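You operate a simulated robot arm through the tools that you are given. There is no shell and no other tool. Be economical: measure what you need, move in short steps, check, and stop when the job is done.

Carry out the task below with a simulated robot arm. There is one attempt and no reset: what you move stays moved.

TASK
Put one of the white filters from the top of the window bench on top of the black lamp.
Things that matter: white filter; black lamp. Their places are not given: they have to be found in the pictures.

It is judged by the outcome, as a careful person would: the job done as asked, and still so three seconds after it is handed in. It fails if anything else is knocked over, pushed out of place, dropped, spilled or broken.

THE ROBOT
A 7-joint arm with a two-finger parallel gripper, fixed in place. Base frame: the origin is at the foot of the arm, x ahead of it, y to its left, z up; the work surface is at about z = 800. Lengths are in mm, angles in degrees, forces in N, time in s.
With the tool pointing down near the work surface it reaches from about 300 to 700 mm from the base axis. Its first joint turns from -66.0 to 66.0 degrees. Payload 1.57 kg.
Tool frame: the origin (TCP) lies between the finger pads and is the grasp point; the fingertips stand 30 mm ahead of it; z points along the fingers, y is the line along which they close. The gripper opens to 110 mm. The fingers are 24 mm wide and 12 mm thick; the gripper's body (48 by 112 mm) begins 78 mm behind the TCP.
Orientation is that of the tool frame in the base frame, as [roll, pitch, yaw] about the fixed x, y, z axes, in that order (R = Rz(yaw) Ry(pitch) Rx(roll)). With the fingers straight down and closing along the base's y, the tool's x points along the base's -x, its y along +y and its z along -z.

THE INTERFACE
- The arm moves only by the tool step_arm. Its argument "series" is a list that holds one entry, the list of rows, each a list of 4 numbers: the shift along the tool's x, y, z in mm, then the turn about the tool's z in degrees. In form: [[[dx, dy, dz, twist], ...]]. A call has 1 to 8 rows; each row is the pose to reach, as a shift and turn from the pose commanded when the call began, along the tool's axes at that moment. "claw" is the closure, from 0 (fully open) to 1 (shut), set as the call begins (left out, the last holds). A row lasts 0.2 s, in which the tool goes at most 50 mm and 8.6 degrees; a call with a longer step from one row to the next is refused whole, and so is a gripper value outside its range. A pose out of reach is approached as far as the arm can. The call stops where the force on the tool passes 40 N (or 10 N more than at its start, if that is more) or the arm is blocked; 0.2 s more then pass. The fingers move at their own pace (about 108 mm/s each) and stop on an object; they squeeze with about 38 N. The grip force told is the motor's: it shows also when the fingers shut on nothing. Time passes only in rows, and 0.2 s behind the last, so rows that repeat a pose let the fingers close. It gives the time, the measured TCP pose, the force on the tool (base axes), the opening and the grip force at its end, in the units of the frame above (readings bear some noise), and new pictures: "pictures" is both (left out), scene, wrist or none.
- Cameras (640 x 400 px; columns grow to the right, rows downward): "scene" is fixed at [162.8, -385.3, 1415.9]; the picture's right is [0.82, -0.58, 0.00], its down [-0.26, -0.37, -0.89] and it looks along [0.51, 0.73, -0.46] (base axes); focal length 345 px, centre (320, 200). "wrist" rides on the gripper at [-36, 0, -80] in the tool frame; the picture's right is [0.00, -1.00, 0.00], its down [0.97, 0.00, -0.24] and it looks along [0.24, 0.00, 0.97] (tool axes); focal length 218 px, centre (320, 200).
- pixel_to_xyz(camera, pixels): for up to 12 pixels [column, row] of the newest picture of that camera ("zoom" is the newest enlarged one), the place [x, y, z] in the base frame of the surface seen there, good to about 3 mm. No time passes.
- enlarge(camera, box): a new picture of the part [left, top, right, bottom] of that camera's present view, enlarged. No time passes.
- job_done(): hands the job in; it is judged then, once.

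Work in short steps. Measure before you move; look again where a grasp or a placing could have gone wrong, and mend it. You have 60 turns and 100 pictures in all, the two below and enlarged ones among them. Open the gripper and draw the arm clear of the work before you hand the job in, unless the task says otherwise; then end with one line.

The tools are called after "Call:" by a JSON object that holds its "api" and its "payload". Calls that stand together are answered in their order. step_arm: Moves the arm, as the interface text tells. Its arguments: {"type":"object","properties":{"series":{"type":"array","items":{"type":"array","items":{"type":"array","items":{"type":"number"}}}},"claw":{"type":"number"},"pictures":{"type":"string","enum":["both","scene","wrist","none"]}},"required":["series"]} The other tools are called the same way: pixel_to_xyz (camera, pixels) gives the place of the surface under pixels of a picture; enlarge (camera, box) takes an enlarged picture of a part of a camera's view; job_done () hands the job in.

At the start:

```text
t: 0.0
tcp_pos: [416.0, 219.6, 1147.3]
orientation: [180.0, -0.1, 179.9]
ft_force: [-0.4, -0.5, 0.3]
grip_width: 109.9
gripper_force: 0.1
```

scene: 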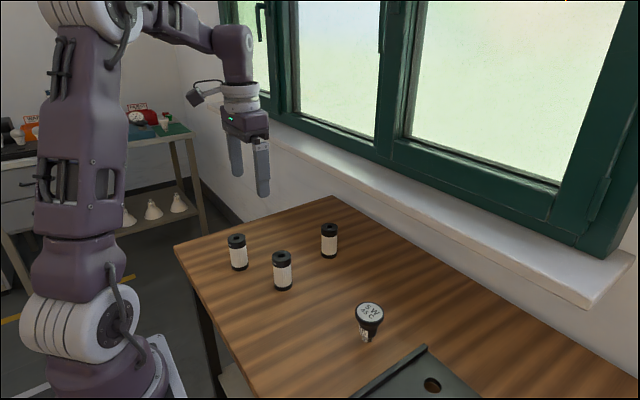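
wrist: 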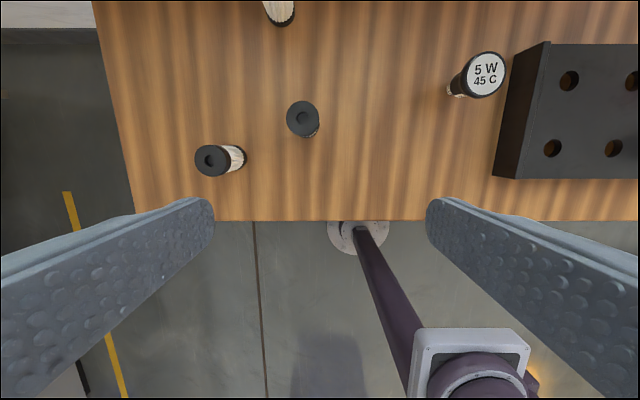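

The scene shows three white cylinders with black caps (about (237,252), (282,270), (330,240)) and a black lamp with a flat top at (369,315). I'll enlarge and measure them.

Call:
{"api": "enlarge", "payload": {"camera": "scene", "box": [200, 200, 440, 350]}}

Call:
{"api": "pixel_to_xyz", "payload": {"camera": "wrist", "pixels": [[303, 119], [291, 108], [315, 128], [211, 160], [483, 68], [470, 72], [500, 65], [484, 90], [488, 55], [350, 150], [455, 88], [279, 8]]}}

Call:
{"api": "pixel_to_xyz", "payload": {"camera": "scene", "pixels": [[237, 238], [239, 266], [282, 256], [283, 286], [329, 227], [329, 254], [369, 312], [366, 338], [371, 330], [358, 312], [382, 312], [369, 304]]}}

```text
2.67 times, centred on (320, 275) of scene
```

zoom: 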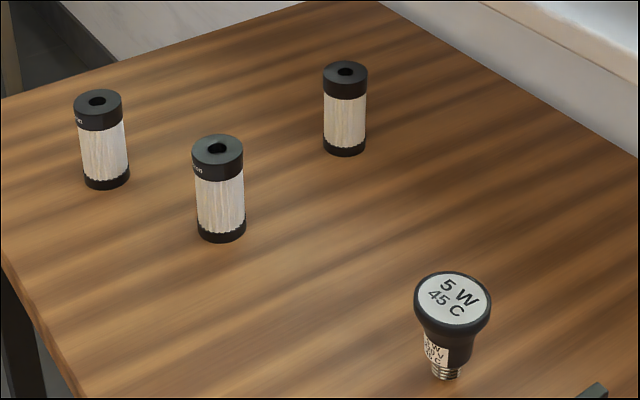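

```text
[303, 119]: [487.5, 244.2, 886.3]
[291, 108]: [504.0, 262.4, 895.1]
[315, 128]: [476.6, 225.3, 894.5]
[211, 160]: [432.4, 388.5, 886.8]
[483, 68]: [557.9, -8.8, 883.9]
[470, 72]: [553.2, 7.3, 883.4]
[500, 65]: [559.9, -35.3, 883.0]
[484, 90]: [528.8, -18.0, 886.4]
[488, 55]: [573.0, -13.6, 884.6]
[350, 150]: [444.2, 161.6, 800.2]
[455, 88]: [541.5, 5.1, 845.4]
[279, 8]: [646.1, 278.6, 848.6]
```

```text
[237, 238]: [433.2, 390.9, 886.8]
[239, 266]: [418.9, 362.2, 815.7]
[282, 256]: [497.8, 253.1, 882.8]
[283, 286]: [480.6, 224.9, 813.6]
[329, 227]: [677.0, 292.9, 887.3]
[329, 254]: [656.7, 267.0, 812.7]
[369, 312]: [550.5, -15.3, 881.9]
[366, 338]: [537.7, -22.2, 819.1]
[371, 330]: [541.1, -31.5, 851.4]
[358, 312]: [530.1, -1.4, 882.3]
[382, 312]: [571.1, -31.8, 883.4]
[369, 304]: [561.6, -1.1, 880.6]
```

The filter at about (490,244), top z≈895, is the closest. The lamp's top centre is about (550,-15), z≈884. I'll move above the filter and look again.

Call:
{"api": "step_arm", "payload": {"series": [[[-25, 8, 20, 0], [-50, 16, 50, 0], [-74, 24, 90, 0], [-74, 24, 130, 0], [-74, 24, 165, 0], [-74, 24, 165, 0]]], "claw": 0}}

```text
t: 1.4
tcp_pos: [491.5, 246.0, 982.1]
orientation: [-179.9, 0.0, 180.0]
ft_force: [0.6, 1.4, -0.4]
grip_width: 109.9
gripper_force: 0.1
```

scene: 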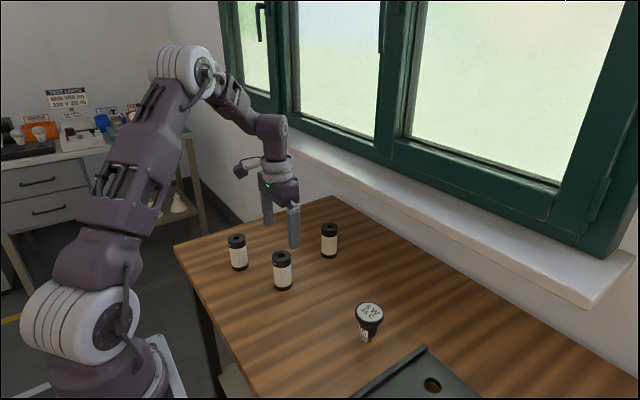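
wrist: 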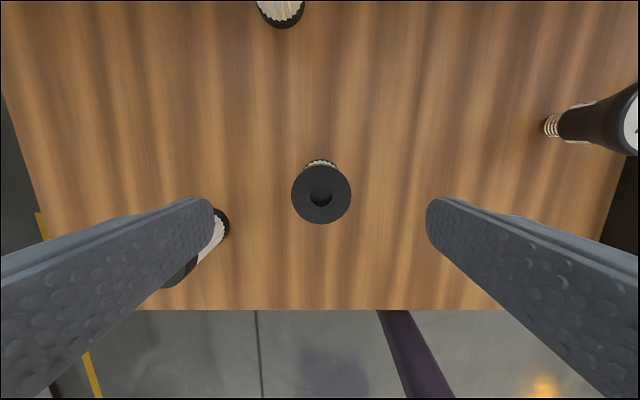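

The filter cap is centred at (321,194) in the wrist view; I'll measure its edges.

Call:
{"api": "pixel_to_xyz", "payload": {"camera": "wrist", "pixels": [[294, 194], [348, 194], [321, 169], [321, 220], [300, 180], [342, 208], [555, 125]]}}

```text
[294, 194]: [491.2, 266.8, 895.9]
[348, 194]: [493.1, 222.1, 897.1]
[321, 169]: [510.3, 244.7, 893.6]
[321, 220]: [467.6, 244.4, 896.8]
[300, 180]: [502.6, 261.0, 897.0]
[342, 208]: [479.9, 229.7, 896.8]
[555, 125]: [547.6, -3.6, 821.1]
```

Centre is (490.5,244.5), diameter about 47, so it sits well between the fingers. I'll go straight down to TCP z≈857.

Call:
{"api": "step_arm", "payload": {"series": [[[0, -1, 35, 0], [0, -1, 70, 0], [0, -1, 100, 0], [0, -1, 125, 0], [0, -1, 125, 0]]]}}

```text
t: 2.6
tcp_pos: [491.6, 241.0, 859.3]
orientation: [-180.0, 0.0, 179.9]
ft_force: [0.1, 0.5, -0.4]
grip_width: 109.9
gripper_force: 0.1
```

scene: 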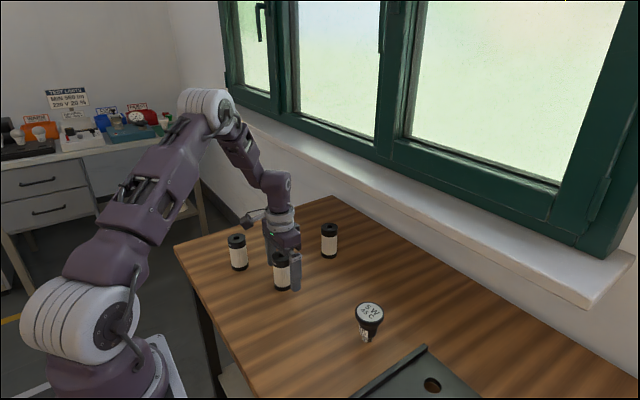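
wrist: 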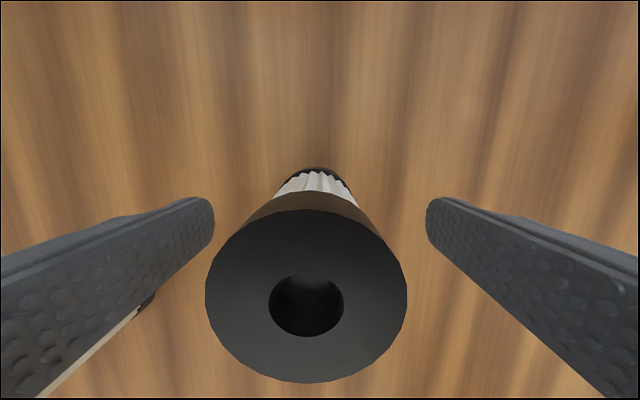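

The cap is centred at column 306, so it is about 3 mm to +y. I'll correct this and close.

Call:
{"api": "step_arm", "payload": {"series": [[[0, 3, 0, 0], [0, 3, 0, 0]]], "pictures": "none"}}

Call:
{"api": "step_arm", "payload": {"series": [[[0, 0, 0, 0], [0, 0, 0, 0], [0, 0, 0, 0], [0, 0, 0, 0]]], "claw": 1}}

```text
t: 3.2
tcp_pos: [490.3, 245.5, 859.7]
orientation: [179.9, 0.0, -180.0]
ft_force: [0.5, 0.4, 0.3]
grip_width: 110.1
gripper_force: 0.1
```

```text
t: 4.2
tcp_pos: [490.1, 244.8, 859.2]
orientation: [-180.0, 0.1, -179.9]
ft_force: [-0.1, 0.7, 0.2]
grip_width: 46.4
gripper_force: 38.2
```

scene: 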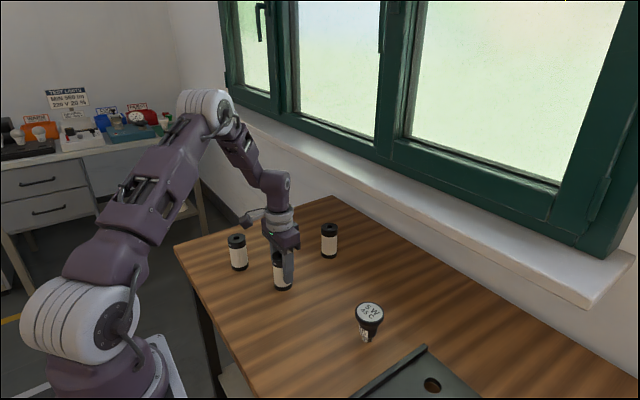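
wrist: 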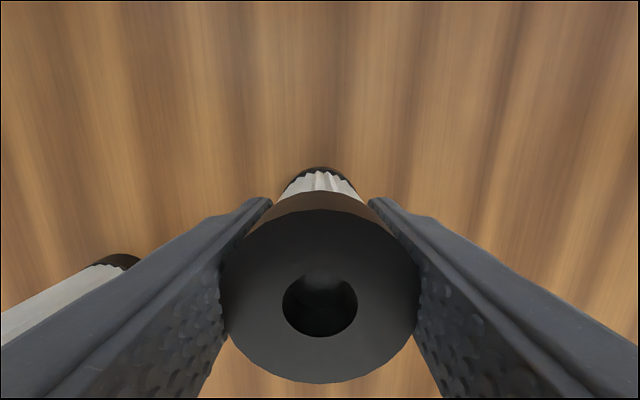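

The filter is held (46.4 mm, 38 N). I'll lift it straight up.

Call:
{"api": "step_arm", "payload": {"series": [[[0, 0, -20, 0], [0, 0, -50, 0], [0, 0, -90, 0], [0, 0, -130, 0], [0, 0, -150, 0], [0, 0, -150, 0]]]}}

Call:
{"api": "enlarge", "payload": {"camera": "scene", "box": [330, 290, 410, 340]}}

```text
t: 5.6
tcp_pos: [491.2, 245.1, 1008.8]
orientation: [179.9, 0.0, 180.0]
ft_force: [0.1, 0.3, -0.6]
grip_width: 46.5
gripper_force: 37.8
```

scene: 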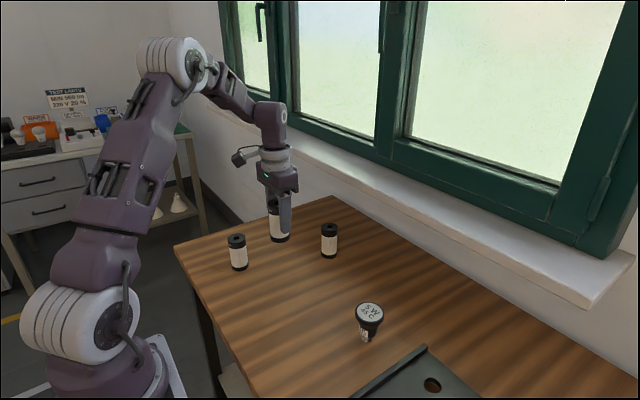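
wrist: 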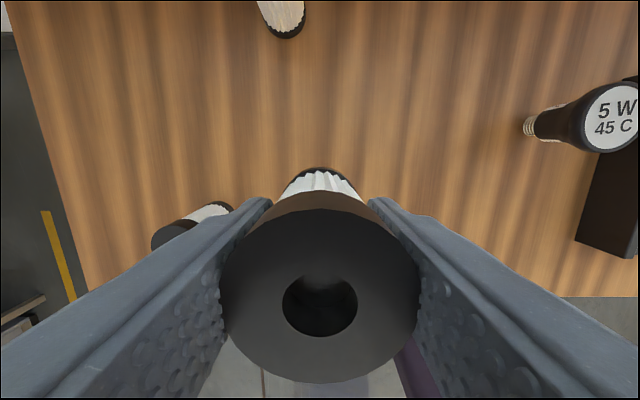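

```text
8.00 times, centred on (370, 315) of scene
```

zoom: 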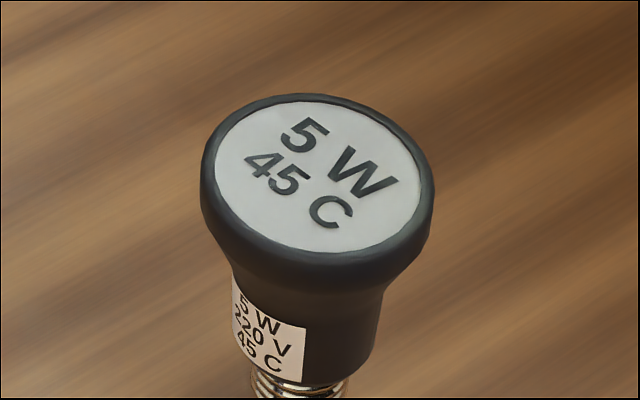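

Call:
{"api": "pixel_to_xyz", "payload": {"camera": "zoom", "pixels": [[218, 160], [415, 200], [300, 103], [335, 250], [255, 115], [385, 235], [400, 150], [240, 215], [317, 176]]}}

```text
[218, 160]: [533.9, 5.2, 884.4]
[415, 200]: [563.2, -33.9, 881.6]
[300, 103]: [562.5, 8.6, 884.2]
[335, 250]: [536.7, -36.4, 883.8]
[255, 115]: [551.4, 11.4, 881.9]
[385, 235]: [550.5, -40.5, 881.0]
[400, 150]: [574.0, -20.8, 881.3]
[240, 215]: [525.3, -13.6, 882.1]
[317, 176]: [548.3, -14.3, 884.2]
```

The lamp top is centred at (549.5,-15), z≈883. I'm carrying the filter over it, with the filter's bottom at about z=950.

Call:
{"api": "step_arm", "payload": {"series": [[[-7, -30, 0, 0], [-17, -75, 0, 0], [-27, -120, 0, 0], [-37, -165, 0, 0], [-47, -210, 0, 0], [-55, -245, 0, 0], [-59, -260, 0, 0], [-59, -260, 0, 0]]]}}

```text
t: 7.4
tcp_pos: [549.7, -15.6, 1008.4]
orientation: [180.0, 0.0, 180.0]
ft_force: [-0.6, 0.0, -1.9]
grip_width: 46.4
gripper_force: 38.0
```

scene: 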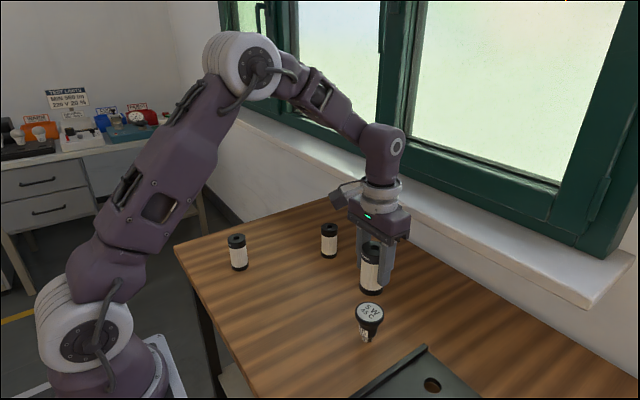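
wrist: 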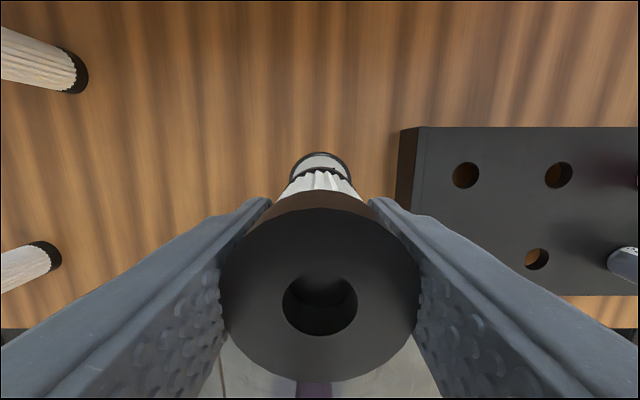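

The filter is over the lamp and lined up with it. Contact should be at TCP z≈943, so I'll descend to about 6 mm short of that and check.

Call:
{"api": "step_arm", "payload": {"series": [[[0, 1, 20, 0], [0, 1, 38, 0], [0, 1, 50, 0], [0, 1, 59, 0], [0, 1, 59, 0]]]}}

Call:
{"api": "enlarge", "payload": {"camera": "scene", "box": [306, 240, 434, 320]}}

Call:
{"api": "enlarge", "payload": {"camera": "wrist", "box": [256, 140, 384, 220]}}

```text
t: 8.6
tcp_pos: [548.6, -13.3, 950.6]
orientation: [179.9, 0.0, -180.0]
ft_force: [-0.4, 0.9, -1.3]
grip_width: 46.3
gripper_force: 37.7
```

scene: 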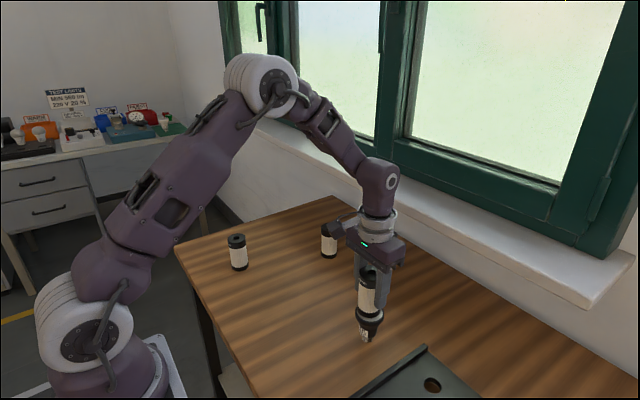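
wrist: 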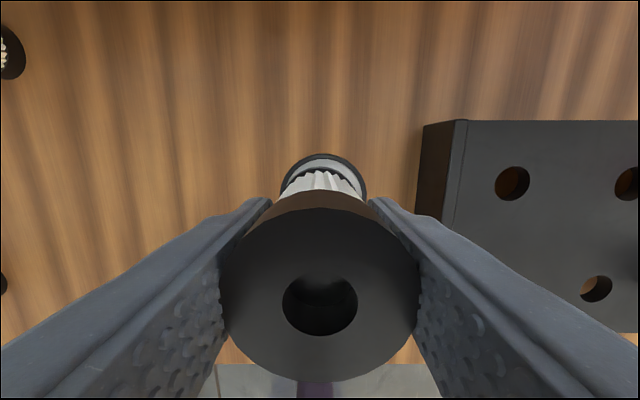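

```text
5.00 times, centred on (370, 280) of scene
```

zoom: 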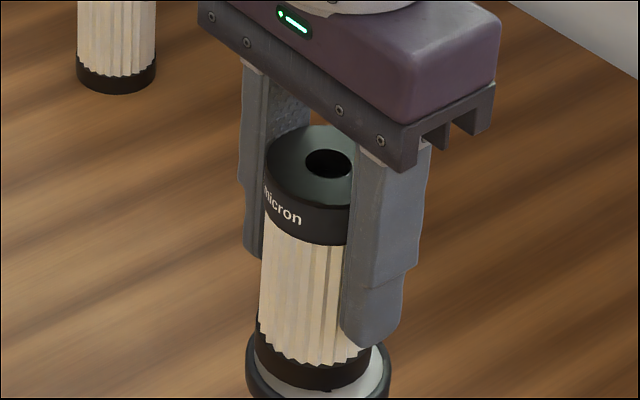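

```text
5.00 times, centred on (320, 180) of wrist
```

zoom: 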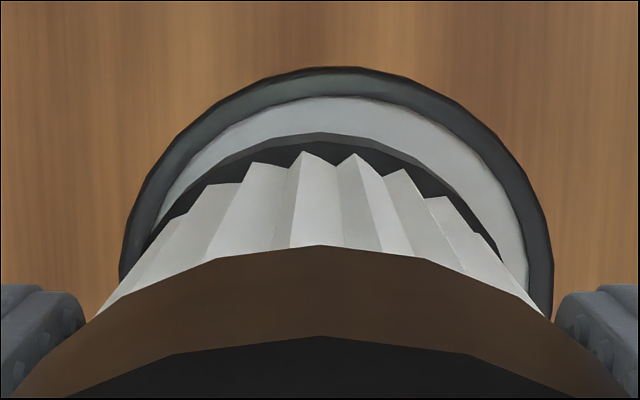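

The wrist view puts the lamp's centre about 2 mm to -y of the filter, and the scene view agrees. I'll shift -2 mm and lower slowly to contact.

Call:
{"api": "step_arm", "payload": {"series": [[[0, -2, 0, 0], [0, -2, 2, 0], [0, -2, 3, 0], [0, -2, 4, 0], [0, -2, 5, 0], [0, -2, 5, 0]]]}}

Call:
{"api": "enlarge", "payload": {"camera": "wrist", "box": [256, 140, 384, 220]}}

Call:
{"api": "enlarge", "payload": {"camera": "scene", "box": [330, 295, 410, 345]}}

```text
t: 10.0
tcp_pos: [548.7, -14.4, 944.1]
orientation: [-180.0, 0.0, 180.0]
ft_force: [-0.4, -0.4, 4.5]
grip_width: 46.2
gripper_force: 38.1
```

scene: 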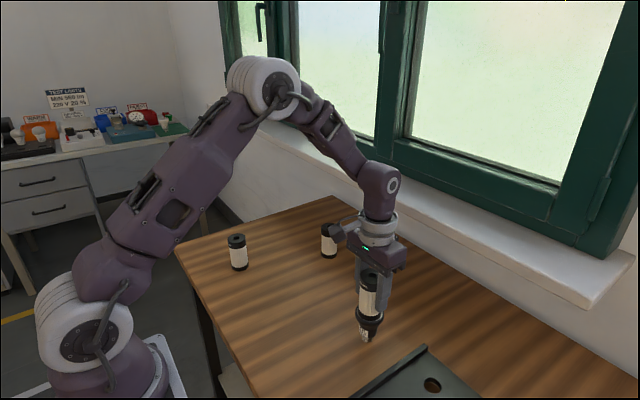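
wrist: 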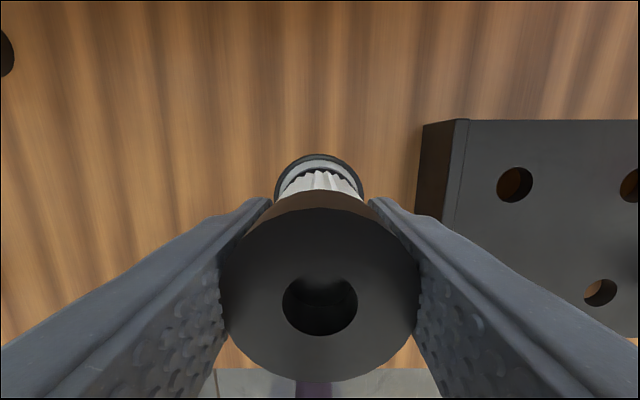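

```text
5.00 times, centred on (320, 180) of wrist
```

zoom: 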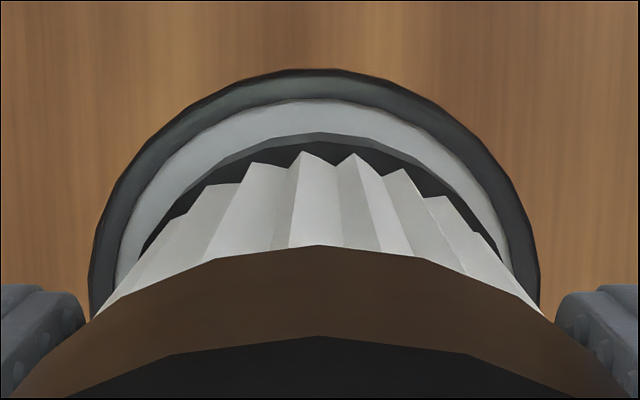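

```text
8.00 times, centred on (370, 320) of scene
```

zoom: 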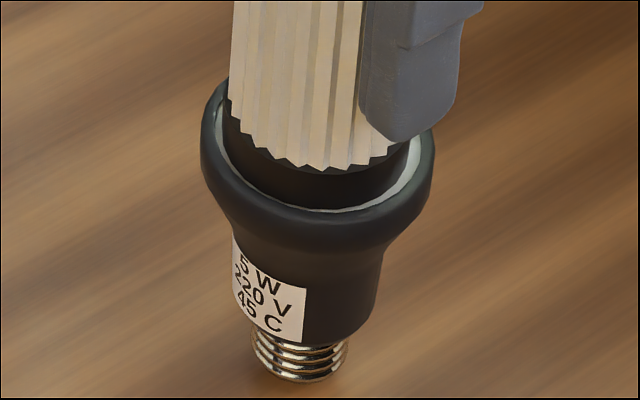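

The 4.5 N upward force shows the filter's base is touching the lamp, and it looks centred within about 2 mm. I'll open the fingers a little to release it.

Call:
{"api": "step_arm", "payload": {"series": [[[0, 0, 0, 0], [0, 0, 0, 0], [0, 0, 0, 0]]], "claw": 0.3}}

Call:
{"api": "enlarge", "payload": {"camera": "scene", "box": [306, 260, 434, 340]}}

```text
t: 10.8
tcp_pos: [548.6, -15.8, 943.4]
orientation: [179.9, 0.0, -180.0]
ft_force: [-0.1, -0.1, 0.1]
grip_width: 76.9
gripper_force: 0.0
```

scene: 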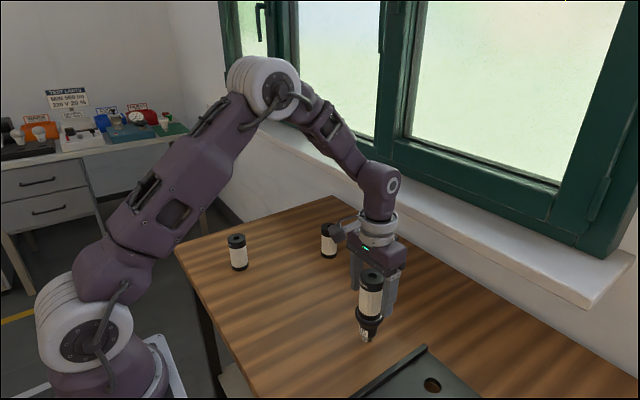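
wrist: 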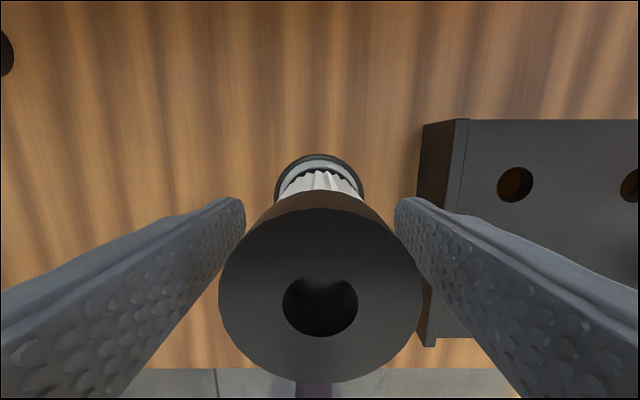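

```text
5.00 times, centred on (370, 300) of scene
```

zoom: 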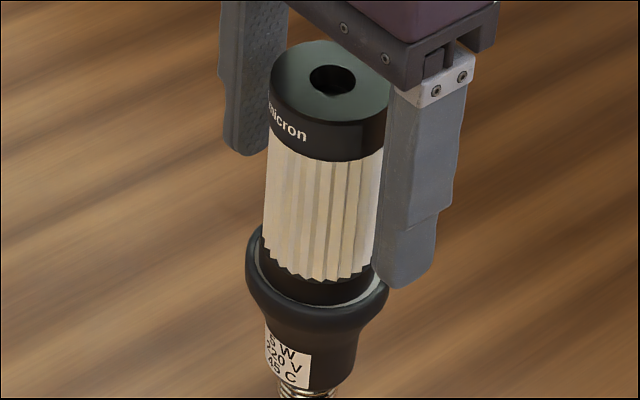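

The filter is standing steadily on the lamp. I'll open fully and then withdraw straight up.

Call:
{"api": "step_arm", "payload": {"series": [[[0, 0, 0, 0], [0, 0, 0, 0], [0, 0, -20, 0], [0, 0, -55, 0], [0, 0, -95, 0], [0, 0, -135, 0], [0, 0, -170, 0], [0, 0, -170, 0]]], "claw": 0}}

Call:
{"api": "step_arm", "payload": {"series": [[[30, 30, 0, 0], [60, 60, 0, 0], [60, 100, 0, 0], [60, 120, 0, 0], [60, 120, 0, 0], [60, 120, 0, 0]]]}}

Call:
{"api": "enlarge", "payload": {"camera": "scene", "box": [290, 240, 450, 340]}}

```text
t: 12.6
tcp_pos: [548.2, -14.1, 1114.0]
orientation: [180.0, 0.0, -180.0]
ft_force: [-0.2, 0.2, -0.3]
grip_width: 109.8
gripper_force: 0.1
```

scene: 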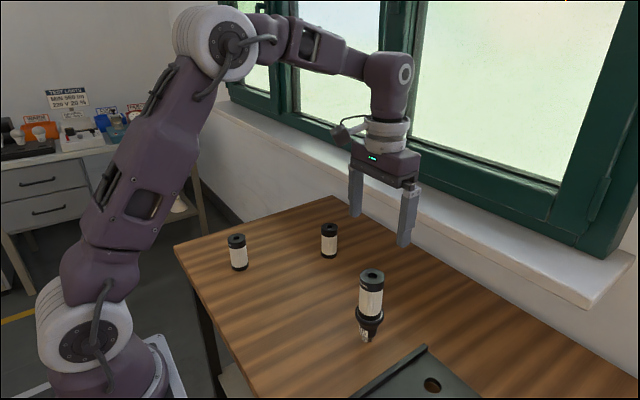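
wrist: 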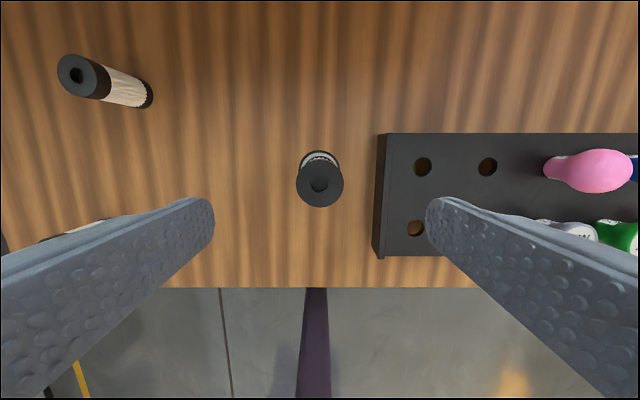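

```text
t: 14.0
tcp_pos: [488.7, 105.6, 1114.0]
orientation: [179.9, 0.0, 180.0]
ft_force: [0.1, -0.6, -0.5]
grip_width: 109.8
gripper_force: 0.1
```

scene: 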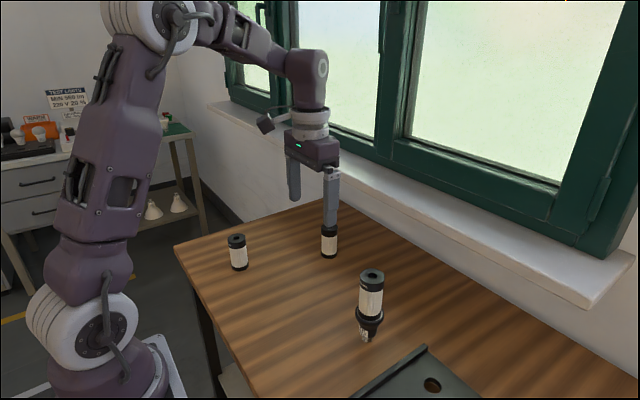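
wrist: 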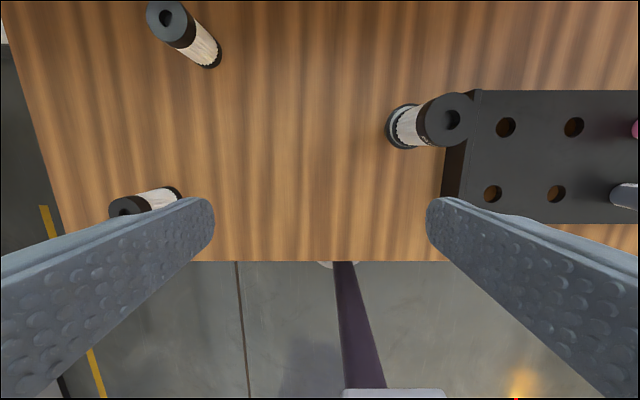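

```text
4.00 times, centred on (370, 290) of scene
```

zoom: 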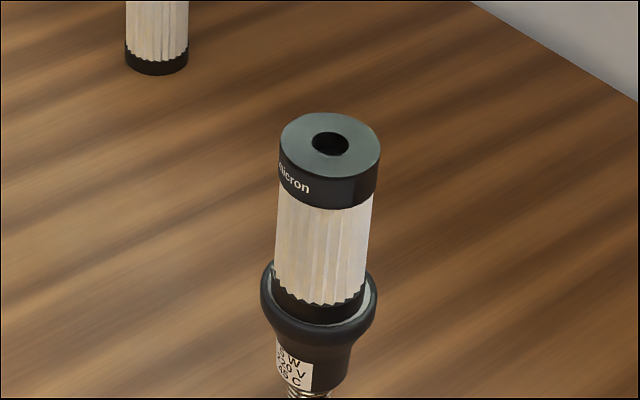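

The filter stands upright on the lamp, nothing else has moved, and the arm is clear with the gripper open. I'm handing it in.

Call:
{"api": "job_done", "payload": {}}

```text
The job is handed in.
```

One white filter from the window bench is now standing upright on top of the black lamp, and nothing else was disturbed.
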